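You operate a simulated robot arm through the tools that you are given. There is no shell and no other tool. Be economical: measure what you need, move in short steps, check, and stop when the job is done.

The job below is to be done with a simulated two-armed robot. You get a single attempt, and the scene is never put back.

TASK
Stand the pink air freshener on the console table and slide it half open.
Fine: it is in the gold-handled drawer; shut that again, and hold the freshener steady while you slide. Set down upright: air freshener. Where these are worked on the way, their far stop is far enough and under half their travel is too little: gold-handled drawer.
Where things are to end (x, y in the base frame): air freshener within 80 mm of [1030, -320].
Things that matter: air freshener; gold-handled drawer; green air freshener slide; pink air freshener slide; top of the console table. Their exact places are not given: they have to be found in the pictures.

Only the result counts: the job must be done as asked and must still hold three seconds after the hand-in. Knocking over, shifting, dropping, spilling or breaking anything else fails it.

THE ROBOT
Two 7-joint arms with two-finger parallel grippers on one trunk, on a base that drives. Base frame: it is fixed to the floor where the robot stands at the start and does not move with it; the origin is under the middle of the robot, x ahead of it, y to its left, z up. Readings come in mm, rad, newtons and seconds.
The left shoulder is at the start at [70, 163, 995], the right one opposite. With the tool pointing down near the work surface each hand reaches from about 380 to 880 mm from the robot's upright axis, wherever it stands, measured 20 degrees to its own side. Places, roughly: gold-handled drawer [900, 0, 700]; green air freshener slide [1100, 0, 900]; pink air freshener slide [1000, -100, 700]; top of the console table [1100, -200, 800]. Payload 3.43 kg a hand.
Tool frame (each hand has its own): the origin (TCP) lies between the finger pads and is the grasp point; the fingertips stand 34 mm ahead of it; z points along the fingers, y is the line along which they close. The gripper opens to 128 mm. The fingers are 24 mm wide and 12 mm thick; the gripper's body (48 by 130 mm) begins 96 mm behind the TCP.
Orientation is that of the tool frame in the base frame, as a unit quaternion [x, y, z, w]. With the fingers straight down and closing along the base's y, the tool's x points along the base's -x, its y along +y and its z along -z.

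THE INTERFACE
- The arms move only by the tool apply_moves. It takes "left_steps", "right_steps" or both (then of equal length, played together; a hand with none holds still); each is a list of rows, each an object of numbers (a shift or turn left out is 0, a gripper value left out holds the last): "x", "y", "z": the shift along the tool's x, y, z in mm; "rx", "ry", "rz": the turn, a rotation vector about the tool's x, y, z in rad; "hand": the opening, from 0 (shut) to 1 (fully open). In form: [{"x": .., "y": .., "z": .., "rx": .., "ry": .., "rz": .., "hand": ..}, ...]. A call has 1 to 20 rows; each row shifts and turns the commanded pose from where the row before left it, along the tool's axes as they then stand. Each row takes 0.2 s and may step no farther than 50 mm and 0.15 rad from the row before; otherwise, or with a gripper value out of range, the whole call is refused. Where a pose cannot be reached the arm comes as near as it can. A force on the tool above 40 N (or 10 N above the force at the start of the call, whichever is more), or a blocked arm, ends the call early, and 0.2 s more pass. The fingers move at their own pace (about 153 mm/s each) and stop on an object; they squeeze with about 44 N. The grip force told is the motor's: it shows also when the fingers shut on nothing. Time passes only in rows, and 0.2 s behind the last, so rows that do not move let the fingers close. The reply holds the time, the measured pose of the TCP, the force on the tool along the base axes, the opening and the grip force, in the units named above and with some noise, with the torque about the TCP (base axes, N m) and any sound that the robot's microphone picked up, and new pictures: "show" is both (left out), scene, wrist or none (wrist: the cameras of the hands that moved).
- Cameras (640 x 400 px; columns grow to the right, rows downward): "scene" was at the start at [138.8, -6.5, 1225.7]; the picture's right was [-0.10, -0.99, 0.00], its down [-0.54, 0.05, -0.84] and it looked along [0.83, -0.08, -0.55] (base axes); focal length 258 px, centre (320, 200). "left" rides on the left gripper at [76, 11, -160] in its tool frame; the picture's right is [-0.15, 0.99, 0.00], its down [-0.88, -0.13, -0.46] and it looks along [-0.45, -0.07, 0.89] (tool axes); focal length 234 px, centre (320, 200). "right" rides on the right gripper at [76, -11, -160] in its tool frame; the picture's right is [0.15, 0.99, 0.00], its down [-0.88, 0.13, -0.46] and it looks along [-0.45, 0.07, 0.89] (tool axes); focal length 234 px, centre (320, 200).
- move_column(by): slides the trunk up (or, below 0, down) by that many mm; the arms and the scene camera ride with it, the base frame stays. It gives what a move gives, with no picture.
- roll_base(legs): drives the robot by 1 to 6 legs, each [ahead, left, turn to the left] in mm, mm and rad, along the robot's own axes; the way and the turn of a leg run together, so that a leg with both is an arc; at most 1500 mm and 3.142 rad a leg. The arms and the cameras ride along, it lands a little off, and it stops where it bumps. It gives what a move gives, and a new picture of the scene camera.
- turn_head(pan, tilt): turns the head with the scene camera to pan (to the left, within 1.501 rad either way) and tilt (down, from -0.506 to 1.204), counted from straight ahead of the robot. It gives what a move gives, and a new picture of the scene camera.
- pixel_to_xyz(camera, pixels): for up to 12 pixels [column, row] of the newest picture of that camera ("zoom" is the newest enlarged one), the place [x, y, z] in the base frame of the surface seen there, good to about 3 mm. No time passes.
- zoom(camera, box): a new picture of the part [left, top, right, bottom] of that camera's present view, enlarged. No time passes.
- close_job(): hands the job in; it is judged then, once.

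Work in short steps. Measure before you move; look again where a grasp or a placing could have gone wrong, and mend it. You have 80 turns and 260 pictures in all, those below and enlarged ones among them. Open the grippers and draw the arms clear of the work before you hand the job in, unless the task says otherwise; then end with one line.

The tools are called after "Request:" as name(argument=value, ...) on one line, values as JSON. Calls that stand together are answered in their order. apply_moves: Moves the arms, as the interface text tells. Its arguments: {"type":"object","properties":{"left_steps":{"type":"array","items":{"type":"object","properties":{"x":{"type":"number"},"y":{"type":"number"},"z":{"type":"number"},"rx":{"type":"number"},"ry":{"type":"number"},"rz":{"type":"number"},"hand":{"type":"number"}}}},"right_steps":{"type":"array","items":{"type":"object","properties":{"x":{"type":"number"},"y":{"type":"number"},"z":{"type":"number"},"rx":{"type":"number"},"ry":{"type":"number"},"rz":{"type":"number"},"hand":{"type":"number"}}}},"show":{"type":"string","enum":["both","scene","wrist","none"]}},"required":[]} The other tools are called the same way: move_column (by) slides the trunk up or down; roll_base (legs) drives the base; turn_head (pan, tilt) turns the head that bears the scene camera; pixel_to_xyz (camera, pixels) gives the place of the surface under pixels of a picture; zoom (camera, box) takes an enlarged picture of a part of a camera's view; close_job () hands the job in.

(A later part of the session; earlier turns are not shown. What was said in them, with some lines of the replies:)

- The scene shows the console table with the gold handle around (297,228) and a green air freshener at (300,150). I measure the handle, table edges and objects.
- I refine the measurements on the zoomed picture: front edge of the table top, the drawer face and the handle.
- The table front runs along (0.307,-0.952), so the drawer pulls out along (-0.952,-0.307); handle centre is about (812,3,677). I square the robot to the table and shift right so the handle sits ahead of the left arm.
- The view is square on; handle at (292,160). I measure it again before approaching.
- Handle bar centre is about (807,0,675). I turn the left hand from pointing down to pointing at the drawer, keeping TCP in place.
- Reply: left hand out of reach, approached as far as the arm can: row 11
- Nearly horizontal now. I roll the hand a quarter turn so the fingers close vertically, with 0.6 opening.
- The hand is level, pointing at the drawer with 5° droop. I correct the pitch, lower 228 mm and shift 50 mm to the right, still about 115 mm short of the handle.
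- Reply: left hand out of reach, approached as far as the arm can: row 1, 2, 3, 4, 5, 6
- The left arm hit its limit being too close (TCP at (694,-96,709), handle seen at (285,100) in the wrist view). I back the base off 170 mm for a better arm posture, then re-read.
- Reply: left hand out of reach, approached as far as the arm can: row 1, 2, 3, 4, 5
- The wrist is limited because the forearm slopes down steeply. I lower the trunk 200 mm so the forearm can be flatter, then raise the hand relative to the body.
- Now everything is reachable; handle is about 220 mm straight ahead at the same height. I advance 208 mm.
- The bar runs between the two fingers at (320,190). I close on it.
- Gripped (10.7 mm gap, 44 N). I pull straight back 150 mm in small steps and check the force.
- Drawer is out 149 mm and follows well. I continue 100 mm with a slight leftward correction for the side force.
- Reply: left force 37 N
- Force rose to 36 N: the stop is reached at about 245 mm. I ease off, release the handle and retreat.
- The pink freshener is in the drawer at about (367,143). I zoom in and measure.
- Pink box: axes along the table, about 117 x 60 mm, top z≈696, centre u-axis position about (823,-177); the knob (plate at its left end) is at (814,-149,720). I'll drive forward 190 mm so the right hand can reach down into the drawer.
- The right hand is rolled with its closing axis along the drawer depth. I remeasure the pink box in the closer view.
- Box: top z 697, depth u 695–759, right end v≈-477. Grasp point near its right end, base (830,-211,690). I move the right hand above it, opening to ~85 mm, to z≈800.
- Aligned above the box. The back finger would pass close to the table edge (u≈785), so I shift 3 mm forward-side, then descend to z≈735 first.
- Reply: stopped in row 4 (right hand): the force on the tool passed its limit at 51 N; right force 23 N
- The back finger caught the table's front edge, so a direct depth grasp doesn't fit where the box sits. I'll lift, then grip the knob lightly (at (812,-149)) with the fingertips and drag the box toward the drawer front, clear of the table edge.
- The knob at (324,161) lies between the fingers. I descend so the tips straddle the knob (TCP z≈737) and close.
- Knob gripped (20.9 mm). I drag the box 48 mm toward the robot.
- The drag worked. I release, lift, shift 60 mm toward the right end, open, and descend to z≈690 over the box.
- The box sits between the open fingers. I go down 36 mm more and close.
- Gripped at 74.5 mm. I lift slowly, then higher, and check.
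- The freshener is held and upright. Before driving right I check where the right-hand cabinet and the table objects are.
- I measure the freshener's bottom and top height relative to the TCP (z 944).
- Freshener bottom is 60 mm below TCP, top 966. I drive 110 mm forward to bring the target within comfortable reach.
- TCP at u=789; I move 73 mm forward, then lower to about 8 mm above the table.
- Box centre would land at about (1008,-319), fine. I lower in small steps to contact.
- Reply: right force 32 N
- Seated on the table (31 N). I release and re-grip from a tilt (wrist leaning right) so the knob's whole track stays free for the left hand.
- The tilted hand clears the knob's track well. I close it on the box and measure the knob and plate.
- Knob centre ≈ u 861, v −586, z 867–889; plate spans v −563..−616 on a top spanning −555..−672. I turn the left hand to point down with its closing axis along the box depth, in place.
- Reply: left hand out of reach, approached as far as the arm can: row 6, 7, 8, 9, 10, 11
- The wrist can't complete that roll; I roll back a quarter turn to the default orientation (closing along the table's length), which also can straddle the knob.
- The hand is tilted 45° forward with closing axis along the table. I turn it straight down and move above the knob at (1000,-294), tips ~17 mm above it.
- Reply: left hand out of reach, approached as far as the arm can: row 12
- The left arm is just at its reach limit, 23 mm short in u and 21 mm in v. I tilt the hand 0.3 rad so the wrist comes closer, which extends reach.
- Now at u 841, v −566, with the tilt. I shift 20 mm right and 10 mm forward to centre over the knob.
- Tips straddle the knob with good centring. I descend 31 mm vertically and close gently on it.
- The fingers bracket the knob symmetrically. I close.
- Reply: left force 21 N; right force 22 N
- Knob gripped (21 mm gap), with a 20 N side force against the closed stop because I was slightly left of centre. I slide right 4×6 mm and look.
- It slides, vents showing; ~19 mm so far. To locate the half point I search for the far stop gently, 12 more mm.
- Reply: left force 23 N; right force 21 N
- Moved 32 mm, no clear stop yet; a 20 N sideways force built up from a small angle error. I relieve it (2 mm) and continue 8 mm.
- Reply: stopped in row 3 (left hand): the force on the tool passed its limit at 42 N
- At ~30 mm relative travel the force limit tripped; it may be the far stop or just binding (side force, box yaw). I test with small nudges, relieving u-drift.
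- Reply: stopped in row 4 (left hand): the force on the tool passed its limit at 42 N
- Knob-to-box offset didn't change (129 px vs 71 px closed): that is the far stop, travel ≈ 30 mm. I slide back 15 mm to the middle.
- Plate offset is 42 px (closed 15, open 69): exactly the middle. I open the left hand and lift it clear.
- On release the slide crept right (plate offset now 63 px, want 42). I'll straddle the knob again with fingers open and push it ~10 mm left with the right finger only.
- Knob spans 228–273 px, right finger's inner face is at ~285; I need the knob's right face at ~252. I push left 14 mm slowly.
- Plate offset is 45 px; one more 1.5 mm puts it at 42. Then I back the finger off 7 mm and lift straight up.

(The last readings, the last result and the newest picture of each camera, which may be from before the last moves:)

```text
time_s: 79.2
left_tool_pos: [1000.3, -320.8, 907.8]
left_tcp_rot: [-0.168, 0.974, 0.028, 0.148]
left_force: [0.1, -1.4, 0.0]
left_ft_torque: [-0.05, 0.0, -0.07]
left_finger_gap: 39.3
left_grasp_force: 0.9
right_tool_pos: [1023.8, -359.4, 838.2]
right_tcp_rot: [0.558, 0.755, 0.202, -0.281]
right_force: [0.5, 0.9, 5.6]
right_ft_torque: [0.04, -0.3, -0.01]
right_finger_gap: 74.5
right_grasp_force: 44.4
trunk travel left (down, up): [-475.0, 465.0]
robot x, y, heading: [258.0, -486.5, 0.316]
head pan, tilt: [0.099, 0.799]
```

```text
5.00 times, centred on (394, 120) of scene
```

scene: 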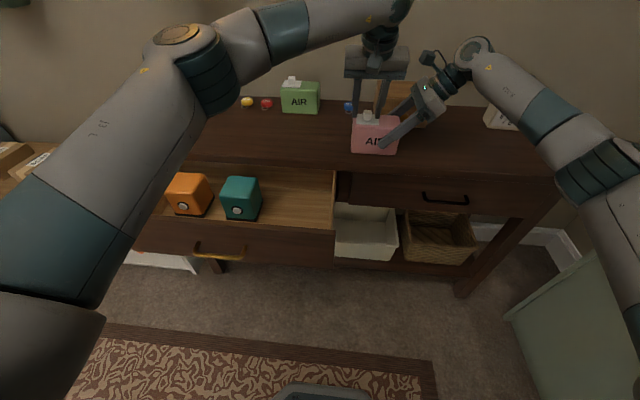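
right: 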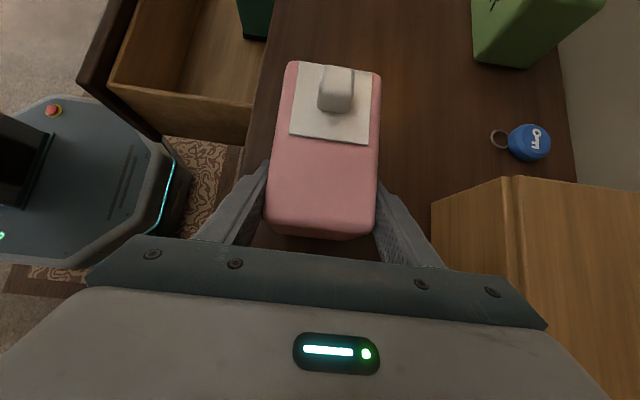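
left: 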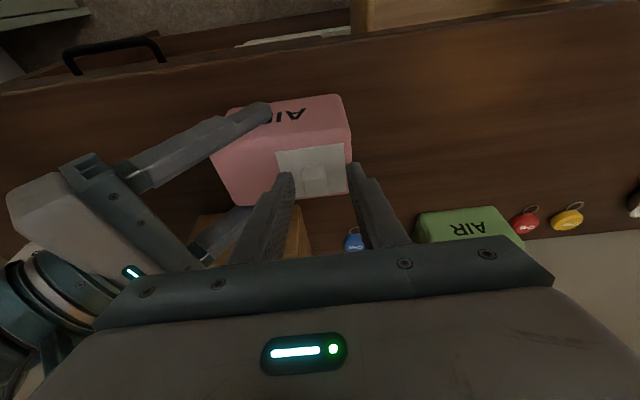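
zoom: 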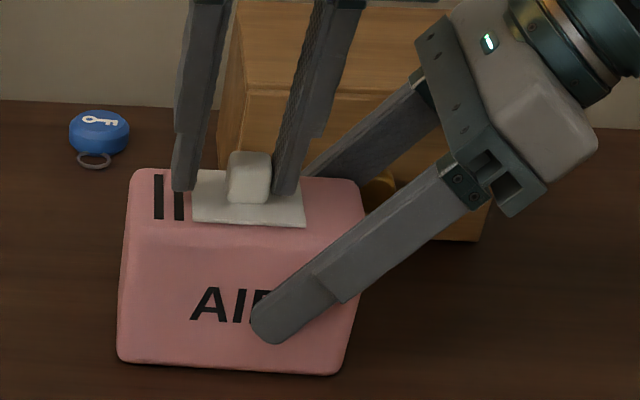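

The knob followed the finger back to 62 px, so something drives the slide toward open from there. I test a release further left (about one third) to learn how it behaves.

Request:
apply_moves(left_steps=[{"y": 4}, {"y": 4}, {"y": 3}, {"y": 3}, {}], show="none")

Request:
zoom(camera="scene", box=[340, 100, 420, 150])

Request:
apply_moves(left_steps=[{"y": -1.5}, {"y": -1.5}, {"y": -1}, {}], show="none")

Request:
zoom(camera="scene", box=[340, 100, 420, 150])

```text
time_s: 80.4
left_tool_pos: [995.2, -307.7, 907.9]
left_tcp_rot: [-0.169, 0.974, 0.027, 0.149]
left_force: [0.0, -0.9, -1.0]
left_ft_torque: [0.0, -0.01, 0.01]
left_finger_gap: 38.5
left_grasp_force: 0.0
right_tool_pos: [1022.1, -358.4, 839.3]
right_tcp_rot: [0.557, 0.755, 0.201, -0.28]
right_force: [-0.5, 0.8, 7.2]
right_ft_torque: [0.31, -0.16, 0.06]
right_finger_gap: 74.4
right_grasp_force: 43.6
trunk travel left (down, up): [-475.0, 465.0]
robot x, y, heading: [253.9, -481.7, 0.32]
head pan, tilt: [0.099, 0.799]
```

```text
8.00 times, centred on (380, 125) of scene
```

zoom: 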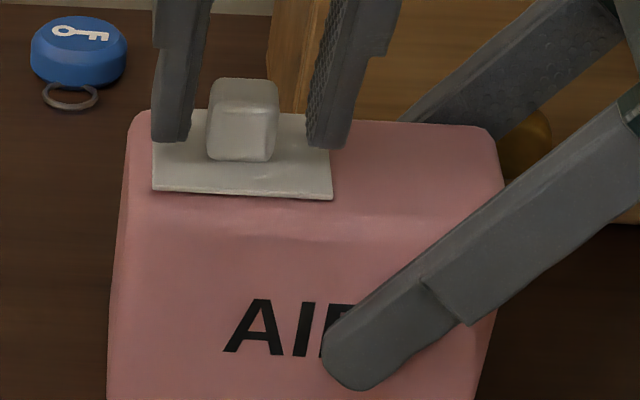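

```text
time_s: 81.4
left_tool_pos: [997.6, -310.1, 907.2]
left_tcp_rot: [-0.168, 0.974, 0.028, 0.148]
left_force: [0.4, 0.1, 0.2]
left_ft_torque: [-0.03, 0.01, -0.01]
left_finger_gap: 38.5
left_grasp_force: 0.1
right_tool_pos: [1023.2, -360.6, 839.1]
right_tcp_rot: [0.557, 0.755, 0.202, -0.28]
right_force: [-0.3, 0.7, 6.3]
right_ft_torque: [0.23, -0.2, 0.05]
right_finger_gap: 74.4
right_grasp_force: 43.8
trunk travel left (down, up): [-475.0, 465.0]
robot x, y, heading: [252.7, -483.3, 0.319]
head pan, tilt: [0.099, 0.799]
```

```text
8.00 times, centred on (380, 125) of scene
```

zoom: 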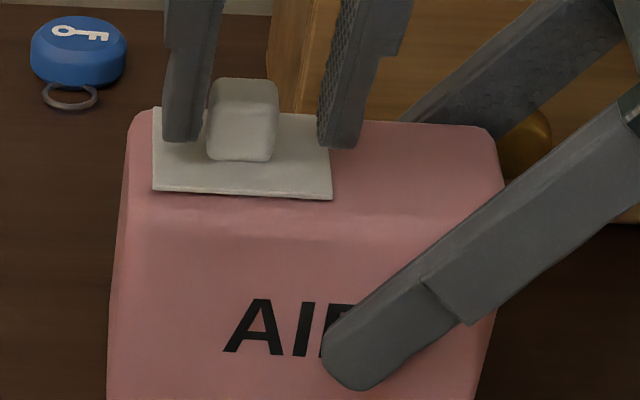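

It snapped fully closed instead: the slide has detents (closed at 15 px, next at 62 px). 62 px is 23.5 mm of a ~47 mm symmetric track (two of the vents exposed), i.e. the half-open detent. I push it right 19 mm with the left finger and let it click there.

Request:
apply_moves(left_steps=[{"y": -4}, {"y": -4}, {"y": -4}, {"y": -4}, {"y": -4}, {}, {"y": 4}, {}], show="none")

Request:
zoom(camera="scene", box=[340, 100, 420, 150])

```text
time_s: 83.2
left_tool_pos: [1003.7, -326.5, 906.9]
left_tcp_rot: [-0.168, 0.974, 0.028, 0.149]
left_force: [0.7, -0.8, -0.6]
left_ft_torque: [0.02, 0.0, -0.03]
left_finger_gap: 38.2
left_grasp_force: 0.0
right_tool_pos: [1023.1, -359.9, 839.2]
right_tcp_rot: [0.557, 0.755, 0.202, -0.28]
right_force: [-0.5, -0.3, 6.4]
right_ft_torque: [0.1, -0.24, 0.0]
right_finger_gap: 74.7
right_grasp_force: 44.0
trunk travel left (down, up): [-475.0, 465.0]
robot x, y, heading: [258.0, -485.7, 0.314]
head pan, tilt: [0.099, 0.799]
```

```text
8.00 times, centred on (380, 125) of scene
```

zoom: 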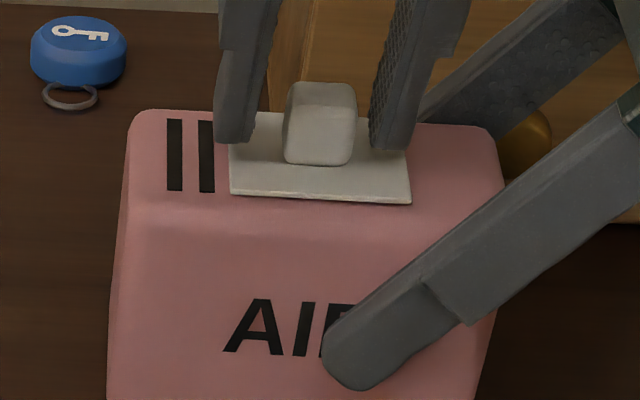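

It rests at the same 63 px detent. To confirm it is the half detent rather than the end stop, I press the knob a bit further right with the finger and watch force and motion.

Request:
apply_moves(left_steps=[{"y": -4}, {"y": -4}, {"y": -2}, {"y": -2}, {}], show="none")

Request:
zoom(camera="scene", box=[340, 100, 420, 150])

```text
time_s: 84.4
left_tool_pos: [1005.4, -335.0, 908.0]
left_tcp_rot: [-0.17, 0.974, 0.029, 0.149]
left_force: [-11.8, 22.1, -0.7]
left_ft_torque: [-2.26, -1.23, -0.46]
left_finger_gap: 38.4
left_grasp_force: 0.0
right_tool_pos: [1024.0, -362.2, 838.9]
right_tcp_rot: [0.558, 0.755, 0.202, -0.28]
right_force: [10.9, -19.6, 6.4]
right_ft_torque: [3.9, 1.9, 0.63]
right_finger_gap: 74.5
right_grasp_force: 44.2
trunk travel left (down, up): [-475.0, 465.0]
robot x, y, heading: [255.2, -483.8, 0.321]
head pan, tilt: [0.099, 0.799]
```

```text
8.00 times, centred on (380, 125) of scene
```

zoom: 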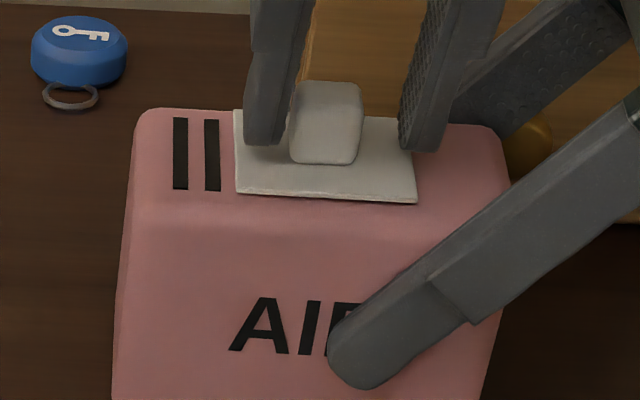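

25 N moved nothing relative to the box (still 101/8 px). I press further to see whether it gives way past this detent.

Request:
apply_moves(left_steps=[{"y": -1.5}, {"y": -1.5}, {"y": -1.5}, {"y": -1.5}, {}], show="none")

Request:
zoom(camera="scene", box=[340, 100, 420, 150])

```text
time_s: 84.9
left_tool_pos: [1006.9, -337.2, 906.2]
left_tcp_rot: [-0.17, 0.974, 0.029, 0.148]
left_force: [-0.5, 1.4, 0.0]
left_ft_torque: [-0.17, -0.16, -0.11]
left_finger_gap: 38.5
left_grasp_force: 0.1
right_tool_pos: [1026.2, -362.2, 838.3]
right_tcp_rot: [0.56, 0.753, 0.203, -0.281]
right_force: [0.3, -2.3, 3.1]
right_ft_torque: [0.12, 0.16, 0.05]
right_finger_gap: 74.4
right_grasp_force: 43.8
trunk travel left (down, up): [-475.0, 465.0]
robot x, y, heading: [258.6, -480.5, 0.32]
head pan, tilt: [0.099, 0.799]
stopped in row 2 (left hand): the force on the tool passed its limit at 42 N (the readings are from after the stop); the commanded pose is now the measured one
```

```text
8.00 times, centred on (380, 125) of scene
```

zoom: 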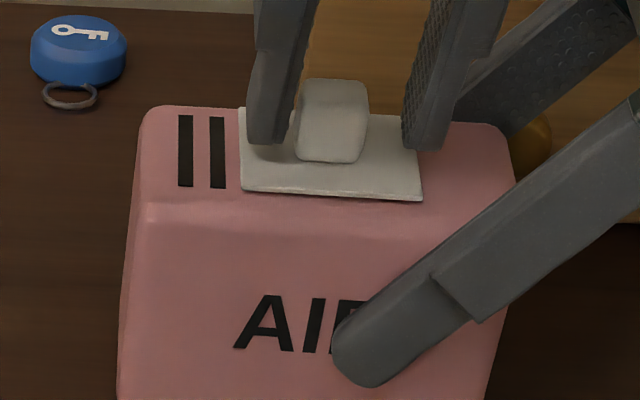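

The torque reading (contact ~100 mm above the left TCP) shows my left palm was touching the right gripper; both "stops" were hand-to-hand contact, not the slide's end. So the slide's resting place (63 px, 23.5 of ~47 mm) is the half-open detent. I centre the left fingers and lift clear.

Request:
apply_moves(left_steps=[{"y": 5}, {}, {"x": -3, "z": -10}, {"x": -6, "z": -19}, {"x": -9, "z": -29}, {"x": -9, "z": -29}, {}], show="none")

Request:
zoom(camera="scene", box=[340, 100, 420, 150])

Request:
pixel_to_xyz(camera="zoom", pixels=[[145, 180], [240, 180], [420, 195], [335, 90], [335, 120], [500, 170], [160, 125], [480, 130]])

```text
time_s: 86.5
left_tool_pos: [1004.6, -333.4, 998.5]
left_tcp_rot: [-0.171, 0.974, 0.029, 0.148]
left_force: [0.5, -0.4, 0.3]
left_ft_torque: [-0.03, 0.02, 0.02]
left_finger_gap: 38.5
left_grasp_force: 0.0
right_tool_pos: [1025.9, -362.2, 838.4]
right_tcp_rot: [0.56, 0.753, 0.202, -0.28]
right_force: [-1.3, -0.6, 4.6]
right_ft_torque: [-0.18, -0.24, -0.04]
right_finger_gap: 74.6
right_grasp_force: 43.7
trunk travel left (down, up): [-475.0, 465.0]
robot x, y, heading: [253.1, -484.5, 0.318]
head pan, tilt: [0.099, 0.799]
```

```text
8.00 times, centred on (380, 125) of scene
```

zoom: 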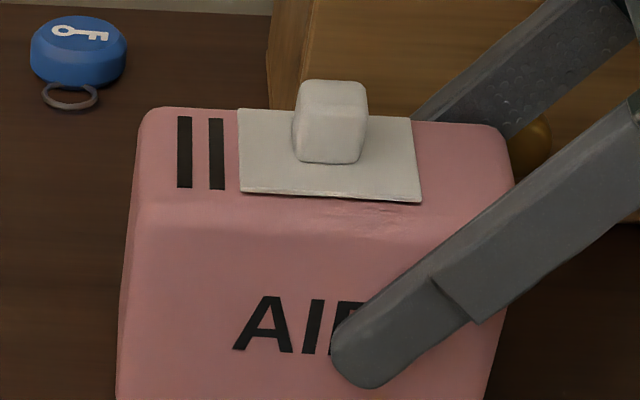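

```text
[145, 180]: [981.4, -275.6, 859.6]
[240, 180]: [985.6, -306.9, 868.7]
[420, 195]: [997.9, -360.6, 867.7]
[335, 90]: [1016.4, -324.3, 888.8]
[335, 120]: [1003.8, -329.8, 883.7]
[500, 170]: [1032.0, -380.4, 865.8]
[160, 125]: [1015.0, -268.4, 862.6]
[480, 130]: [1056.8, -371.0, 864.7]
```

The plate is centred on the box (31 mm left, 28 mm right margins) — half open and stable. I open the right hand and withdraw it along its own axis, up and to the right.

Request:
apply_moves(right_steps=[{"hand": 0.72}, {}, {}, {"z": -25}, {"z": -40}, {"z": -40}, {"z": -40}, {"z": -30}, {}], show="scene")

Request:
zoom(camera="scene", box=[330, 80, 458, 160])

```text
time_s: 88.5
left_tool_pos: [1006.5, -333.1, 996.9]
left_tcp_rot: [-0.17, 0.974, 0.029, 0.148]
left_force: [0.4, 0.3, 0.4]
left_ft_torque: [-0.02, 0.02, 0.0]
left_finger_gap: 38.3
left_grasp_force: 0.0
right_tool_pos: [1059.1, -472.0, 974.4]
right_tcp_rot: [0.561, 0.752, 0.202, -0.28]
right_force: [0.8, -0.7, -0.3]
right_ft_torque: [0.04, 0.03, -0.05]
right_finger_gap: 92.3
right_grasp_force: 0.0
trunk travel left (down, up): [-475.0, 465.0]
robot x, y, heading: [253.7, -484.1, 0.315]
head pan, tilt: [0.099, 0.799]
```

scene: 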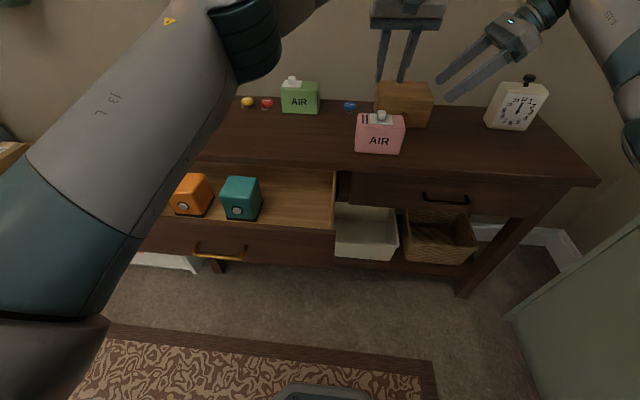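

```text
5.00 times, centred on (394, 120) of scene
```

zoom: 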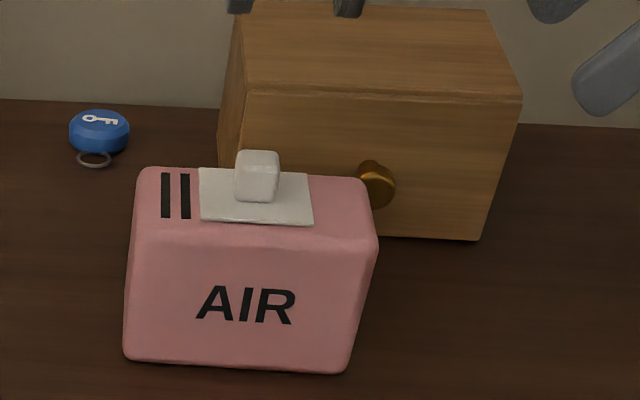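

The freshener stands upright and half open. Now the drawer: I back the base 110 mm so the left hand can get in front of the gold handle, then measure the handle.

Request:
roll_base(legs=[[-110, 0, 0]])

Request:
apply_moves(left_steps=[{"ry": 0.148, "hand": 0}, {"ry": 0.148}, {"x": 45, "y": 30}, {"x": 45, "y": 30}, {"x": 45, "y": 30}, {"x": 45, "y": 30}, {"x": 45, "y": 30}, {}], show="scene")

```text
time_s: 89.7
left_tool_pos: [900.2, -369.7, 997.8]
left_tcp_rot: [-0.17, 0.974, 0.029, 0.148]
left_force: [-0.5, 1.1, 0.3]
left_ft_torque: [0.01, 0.0, 0.01]
left_finger_gap: 38.4
left_grasp_force: 0.1
right_tool_pos: [953.3, -507.1, 974.4]
right_tcp_rot: [0.56, 0.753, 0.203, -0.28]
right_force: [-0.3, 0.0, 0.4]
right_ft_torque: [0.01, 0.0, 0.02]
right_finger_gap: 92.1
right_grasp_force: 0.1
trunk travel left (down, up): [-475.0, 465.0]
robot x, y, heading: [153.4, -516.0, 0.319]
head pan, tilt: [0.099, 0.799]
```

scene: 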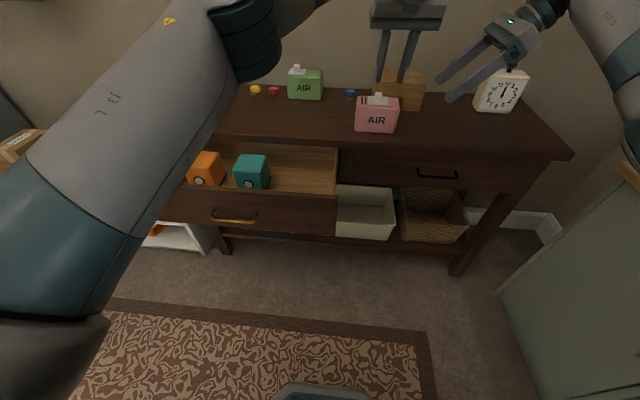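

```text
refused: row 3 steps farther than a row can; nothing moved
```

Refused for step size. I measure the handle at (235,222), and redo the move with smaller rows.

Request:
pixel_to_xyz(camera="scene", pixels=[[222, 221], [235, 222], [250, 222], [260, 205], [338, 200]])

Request:
apply_moves(left_steps=[{"ry": 0.148, "hand": 0}, {"ry": 0.148}, {"x": 38, "y": 30}, {"x": 38, "y": 30}, {"x": 38, "y": 30}, {"x": 38, "y": 30}, {"x": 38, "y": 30}, {"x": 38, "y": 30}, {"x": 38, "y": 30}, {}], show="scene")

```text
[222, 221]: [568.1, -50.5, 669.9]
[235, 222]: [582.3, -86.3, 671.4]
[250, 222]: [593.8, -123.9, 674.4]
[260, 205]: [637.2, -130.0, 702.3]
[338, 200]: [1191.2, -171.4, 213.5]
```

```text
time_s: 91.9
left_tool_pos: [541.2, -272.3, 992.6]
left_tcp_rot: [-0.172, 0.985, 0.004, 0.003]
left_force: [-0.6, -0.1, -0.1]
left_ft_torque: [0.0, 0.02, 0.02]
left_finger_gap: 0.2
left_grasp_force: 33.2
left hand out of reach, approached as far as the arm can: row 2
right_tool_pos: [953.8, -508.3, 972.6]
right_tcp_rot: [0.561, 0.753, 0.202, -0.281]
right_force: [0.4, 0.2, 0.4]
right_ft_torque: [0.04, 0.0, -0.01]
right_finger_gap: 92.3
right_grasp_force: 0.1
trunk travel left (down, up): [-475.0, 465.0]
robot x, y, heading: [144.8, -518.8, 0.315]
head pan, tilt: [0.099, 0.799]
```

scene: 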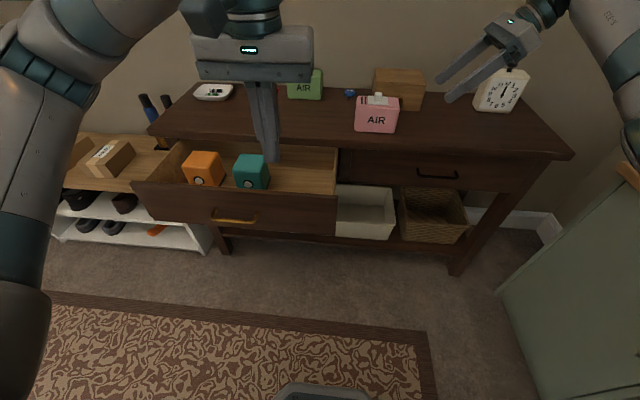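

Handle bar is at u≈528, v≈−254, z≈673. The closed left hand is at u 432, v −425; I move it 171 mm left and lower it in front of the handle.

Request:
apply_moves(left_steps=[{"y": 43, "rz": 0.031}, {"y": 43}, {"y": 43}, {"y": 42}, {"z": 45}, {"z": 45}, {"z": 45}, {"z": 45}, {"z": 45}, {"z": 45}, {"z": 36}, {}], show="both")

```text
time_s: 94.5
left_tool_pos: [485.7, -102.9, 689.6]
left_tcp_rot: [-0.156, 0.988, 0.004, 0.003]
left_force: [-0.1, 0.4, 0.1]
left_ft_torque: [0.0, 0.0, 0.03]
left_finger_gap: 0.0
left_grasp_force: 33.2
right_tool_pos: [953.9, -508.4, 974.9]
right_tcp_rot: [0.561, 0.753, 0.202, -0.28]
right_force: [0.5, 0.2, -0.2]
right_ft_torque: [0.03, -0.01, 0.01]
right_finger_gap: 92.3
right_grasp_force: 0.1
trunk travel left (down, up): [-475.0, 465.0]
robot x, y, heading: [149.2, -517.6, 0.314]
head pan, tilt: [0.099, 0.799]
```

scene: 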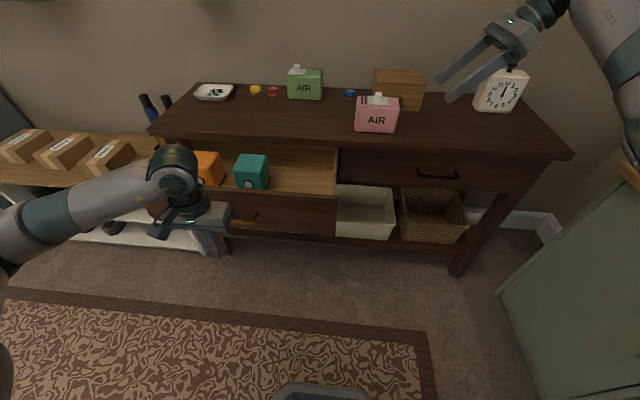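
left: 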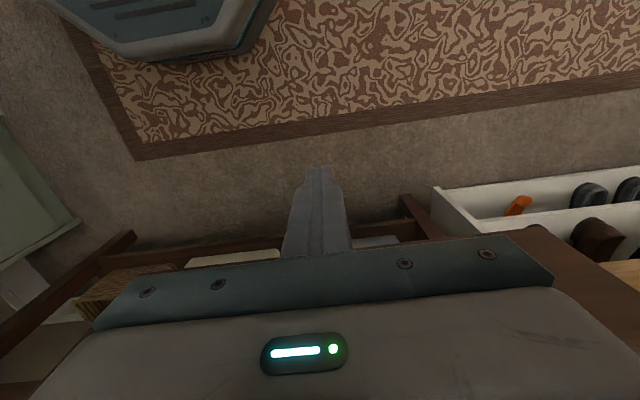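

Positioned in front of the bar with 79 mm to contact. I lower 8 mm and push forward 240 mm.

Request:
apply_moves(left_steps=[{"z": 8}, {"x": -40}, {"x": -30}, {"x": -20}, {"x": -25}, {"x": -30}, {"x": -30}, {"x": -30}, {"x": -35}, {}], show="scene")

```text
time_s: 96.7
left_tool_pos: [714.4, -27.3, 682.8]
left_tcp_rot: [-0.157, 0.988, 0.004, 0.003]
left_force: [-0.1, 0.1, 0.1]
left_ft_torque: [0.01, -0.01, -0.01]
left_finger_gap: 0.1
left_grasp_force: 33.1
right_tool_pos: [953.8, -507.1, 973.9]
right_tcp_rot: [0.56, 0.753, 0.203, -0.281]
right_force: [0.4, -0.4, 0.6]
right_ft_torque: [-0.01, -0.02, 0.02]
right_finger_gap: 92.5
right_grasp_force: 0.0
trunk travel left (down, up): [-475.0, 465.0]
robot x, y, heading: [148.4, -518.7, 0.32]
head pan, tilt: [0.099, 0.799]
```

scene: 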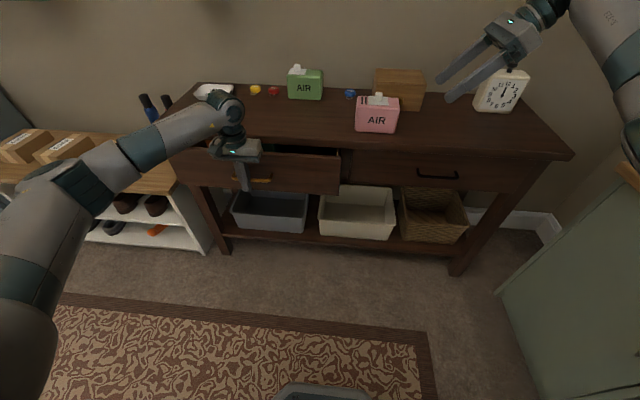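

The drawer follows. I push 68 mm further, then in small increments.

Request:
apply_moves(left_steps=[{"x": -25}, {"x": -25}, {"x": -15}, {"x": -6}, {"x": -3}, {"x": -3}, {"x": -3}, {}], show="scene")

```text
time_s: 98.5
left_tool_pos: [791.3, -7.3, 683.5]
left_tcp_rot: [-0.157, 0.988, 0.004, 0.002]
left_force: [0.6, -0.7, -0.3]
left_ft_torque: [-0.01, 0.01, 0.01]
left_finger_gap: 0.0
left_grasp_force: 33.1
right_tool_pos: [954.0, -507.1, 974.0]
right_tcp_rot: [0.561, 0.753, 0.202, -0.28]
right_force: [0.6, -0.2, 0.4]
right_ft_torque: [0.01, 0.02, 0.02]
right_finger_gap: 92.1
right_grasp_force: 0.0
trunk travel left (down, up): [-475.0, 465.0]
robot x, y, heading: [146.5, -517.7, 0.318]
head pan, tilt: [0.099, 0.799]
```

scene: 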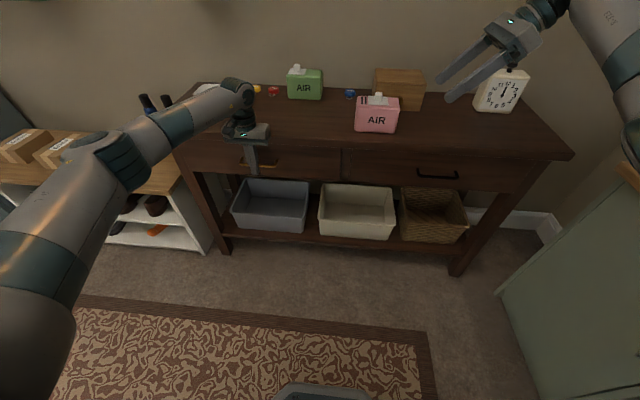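

At u=751, still no resistance. I continue in 2 mm steps until it seats.

Request:
apply_moves(left_steps=[{"x": -2}, {"x": -2}, {"x": -2}, {"x": -2}, {}], show="none")

Request:
zoom(camera="scene", box=[190, 100, 350, 200])

```text
time_s: 99.5
left_tool_pos: [794.1, -7.0, 682.9]
left_tcp_rot: [-0.155, 0.988, 0.002, -0.004]
left_force: [-11.5, -5.0, 3.7]
left_ft_torque: [-0.01, 0.06, -0.01]
left_finger_gap: 0.0
left_grasp_force: 33.4
right_tool_pos: [951.8, -506.6, 975.4]
right_tcp_rot: [0.56, 0.754, 0.202, -0.28]
right_force: [0.9, 0.0, 0.0]
right_ft_torque: [0.04, 0.0, 0.02]
right_finger_gap: 92.3
right_grasp_force: 0.2
trunk travel left (down, up): [-475.0, 465.0]
robot x, y, heading: [149.4, -520.3, 0.315]
head pan, tilt: [0.099, 0.799]
stopped in row 5 (left hand): the force on the tool passed its limit at 43 N (the readings are from after the stop); the commanded pose is now the measured one
```

```text
4.00 times, centred on (270, 150) of scene
```

zoom: 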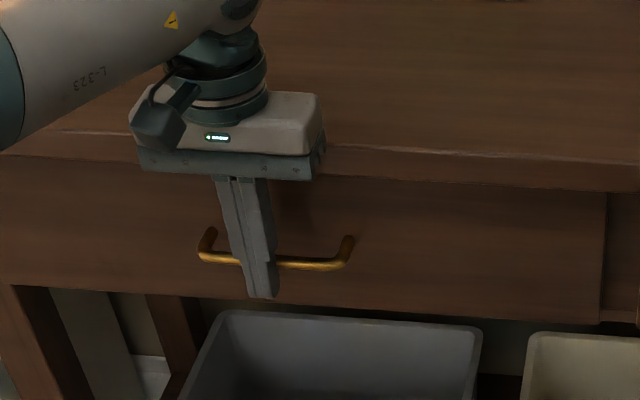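

Firm stop at u≈754. I retract the left hand and verify the drawer face and handle positions against the initial values.

Request:
apply_moves(left_steps=[{"x": 40}, {"x": 45}, {"x": 45}, {"x": 45}, {"x": 20, "hand": 0.5}, {"z": -45}, {"z": -45}, {"z": -45}, {"z": -45}, {}], show="scene")

Request:
zoom(camera="scene", box=[160, 80, 480, 280])

```text
time_s: 101.7
left_tool_pos: [611.3, -65.8, 861.8]
left_tcp_rot: [-0.156, 0.988, 0.002, -0.003]
left_force: [-0.1, 1.3, -0.3]
left_ft_torque: [0.0, -0.01, 0.01]
left_finger_gap: 63.9
left_grasp_force: 0.1
right_tool_pos: [952.1, -507.7, 973.9]
right_tcp_rot: [0.561, 0.753, 0.202, -0.28]
right_force: [0.1, 0.0, -0.4]
right_ft_torque: [-0.03, 0.01, -0.02]
right_finger_gap: 92.3
right_grasp_force: 0.2
trunk travel left (down, up): [-475.0, 465.0]
robot x, y, heading: [150.1, -519.8, 0.316]
head pan, tilt: [0.099, 0.799]
```

scene: 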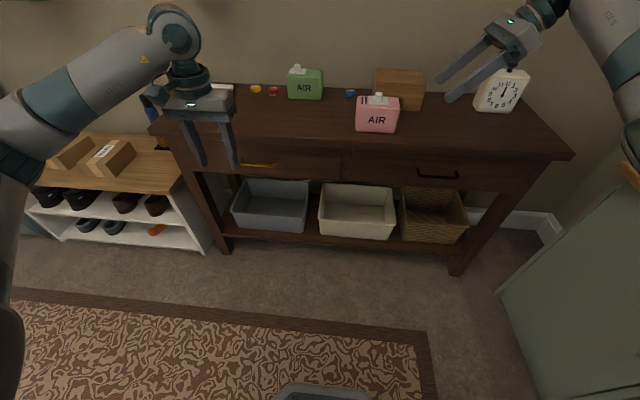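

```text
2.00 times, centred on (320, 180) of scene
```

zoom: 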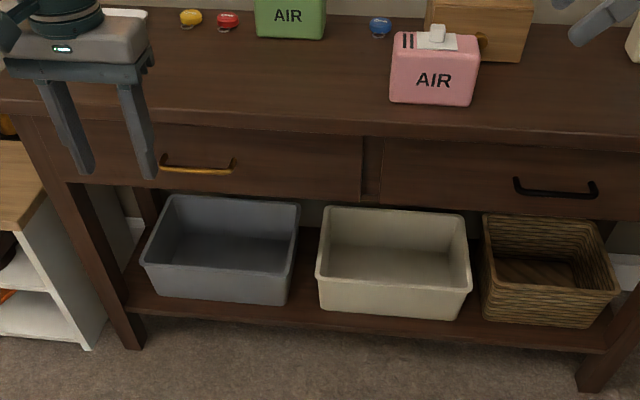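

The drawer looks flush with its neighbour. I measure both faces and the freshener to confirm.

Request:
pixel_to_xyz(camera="zoom", pixels=[[300, 170], [330, 175], [410, 190], [470, 190], [200, 170], [555, 193], [400, 60], [468, 62], [437, 30]])

Request:
zoom(camera="scene", box=[330, 70, 426, 130])

Request:
roll_base(legs=[[-200, 0, 0]])

```text
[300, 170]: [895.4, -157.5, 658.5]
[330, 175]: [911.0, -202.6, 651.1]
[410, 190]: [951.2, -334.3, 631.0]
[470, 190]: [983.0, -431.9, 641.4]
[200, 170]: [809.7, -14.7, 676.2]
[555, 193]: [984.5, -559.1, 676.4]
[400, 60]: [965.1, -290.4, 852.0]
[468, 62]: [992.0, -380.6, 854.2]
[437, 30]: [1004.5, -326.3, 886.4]
```

```text
6.67 times, centred on (378, 100) of scene
```

zoom: 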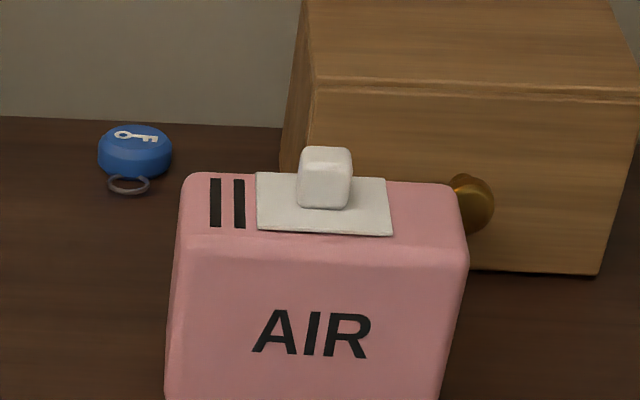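

```text
time_s: 103.3
left_tool_pos: [422.2, -126.8, 861.7]
left_tcp_rot: [-0.156, 0.988, 0.003, -0.003]
left_force: [0.3, -0.5, -0.7]
left_ft_torque: [0.01, -0.05, 0.02]
left_finger_gap: 64.1
left_grasp_force: 0.0
right_tool_pos: [762.9, -569.0, 974.8]
right_tcp_rot: [0.56, 0.753, 0.202, -0.28]
right_force: [0.1, -0.7, 0.4]
right_ft_torque: [0.01, -0.05, -0.02]
right_finger_gap: 92.1
right_grasp_force: 0.0
trunk travel left (down, up): [-475.0, 465.0]
robot x, y, heading: [-40.5, -581.1, 0.314]
head pan, tilt: [0.099, 0.799]
```

scene: 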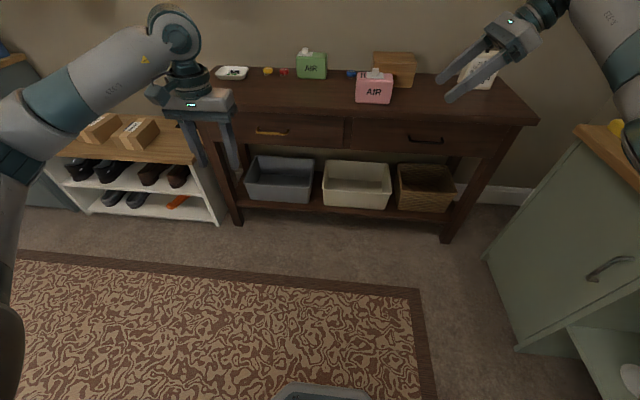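

The drawer face (u 804) is level with its neighbour (803). The freshener stands at about (1010,-330) with its slide centred, and both hands are open and clear. I hand in.

Request:
close_job()

```text
The job is handed in.
```

The pink air freshener stands upright on the console table at about (1010, -330), about 22 mm from the target. Its slide is half open, judged by eye: it rests in the middle of its track, but I never reached the far end to measure. The gold-handled drawer is shut, and both hands are open and clear of the table.
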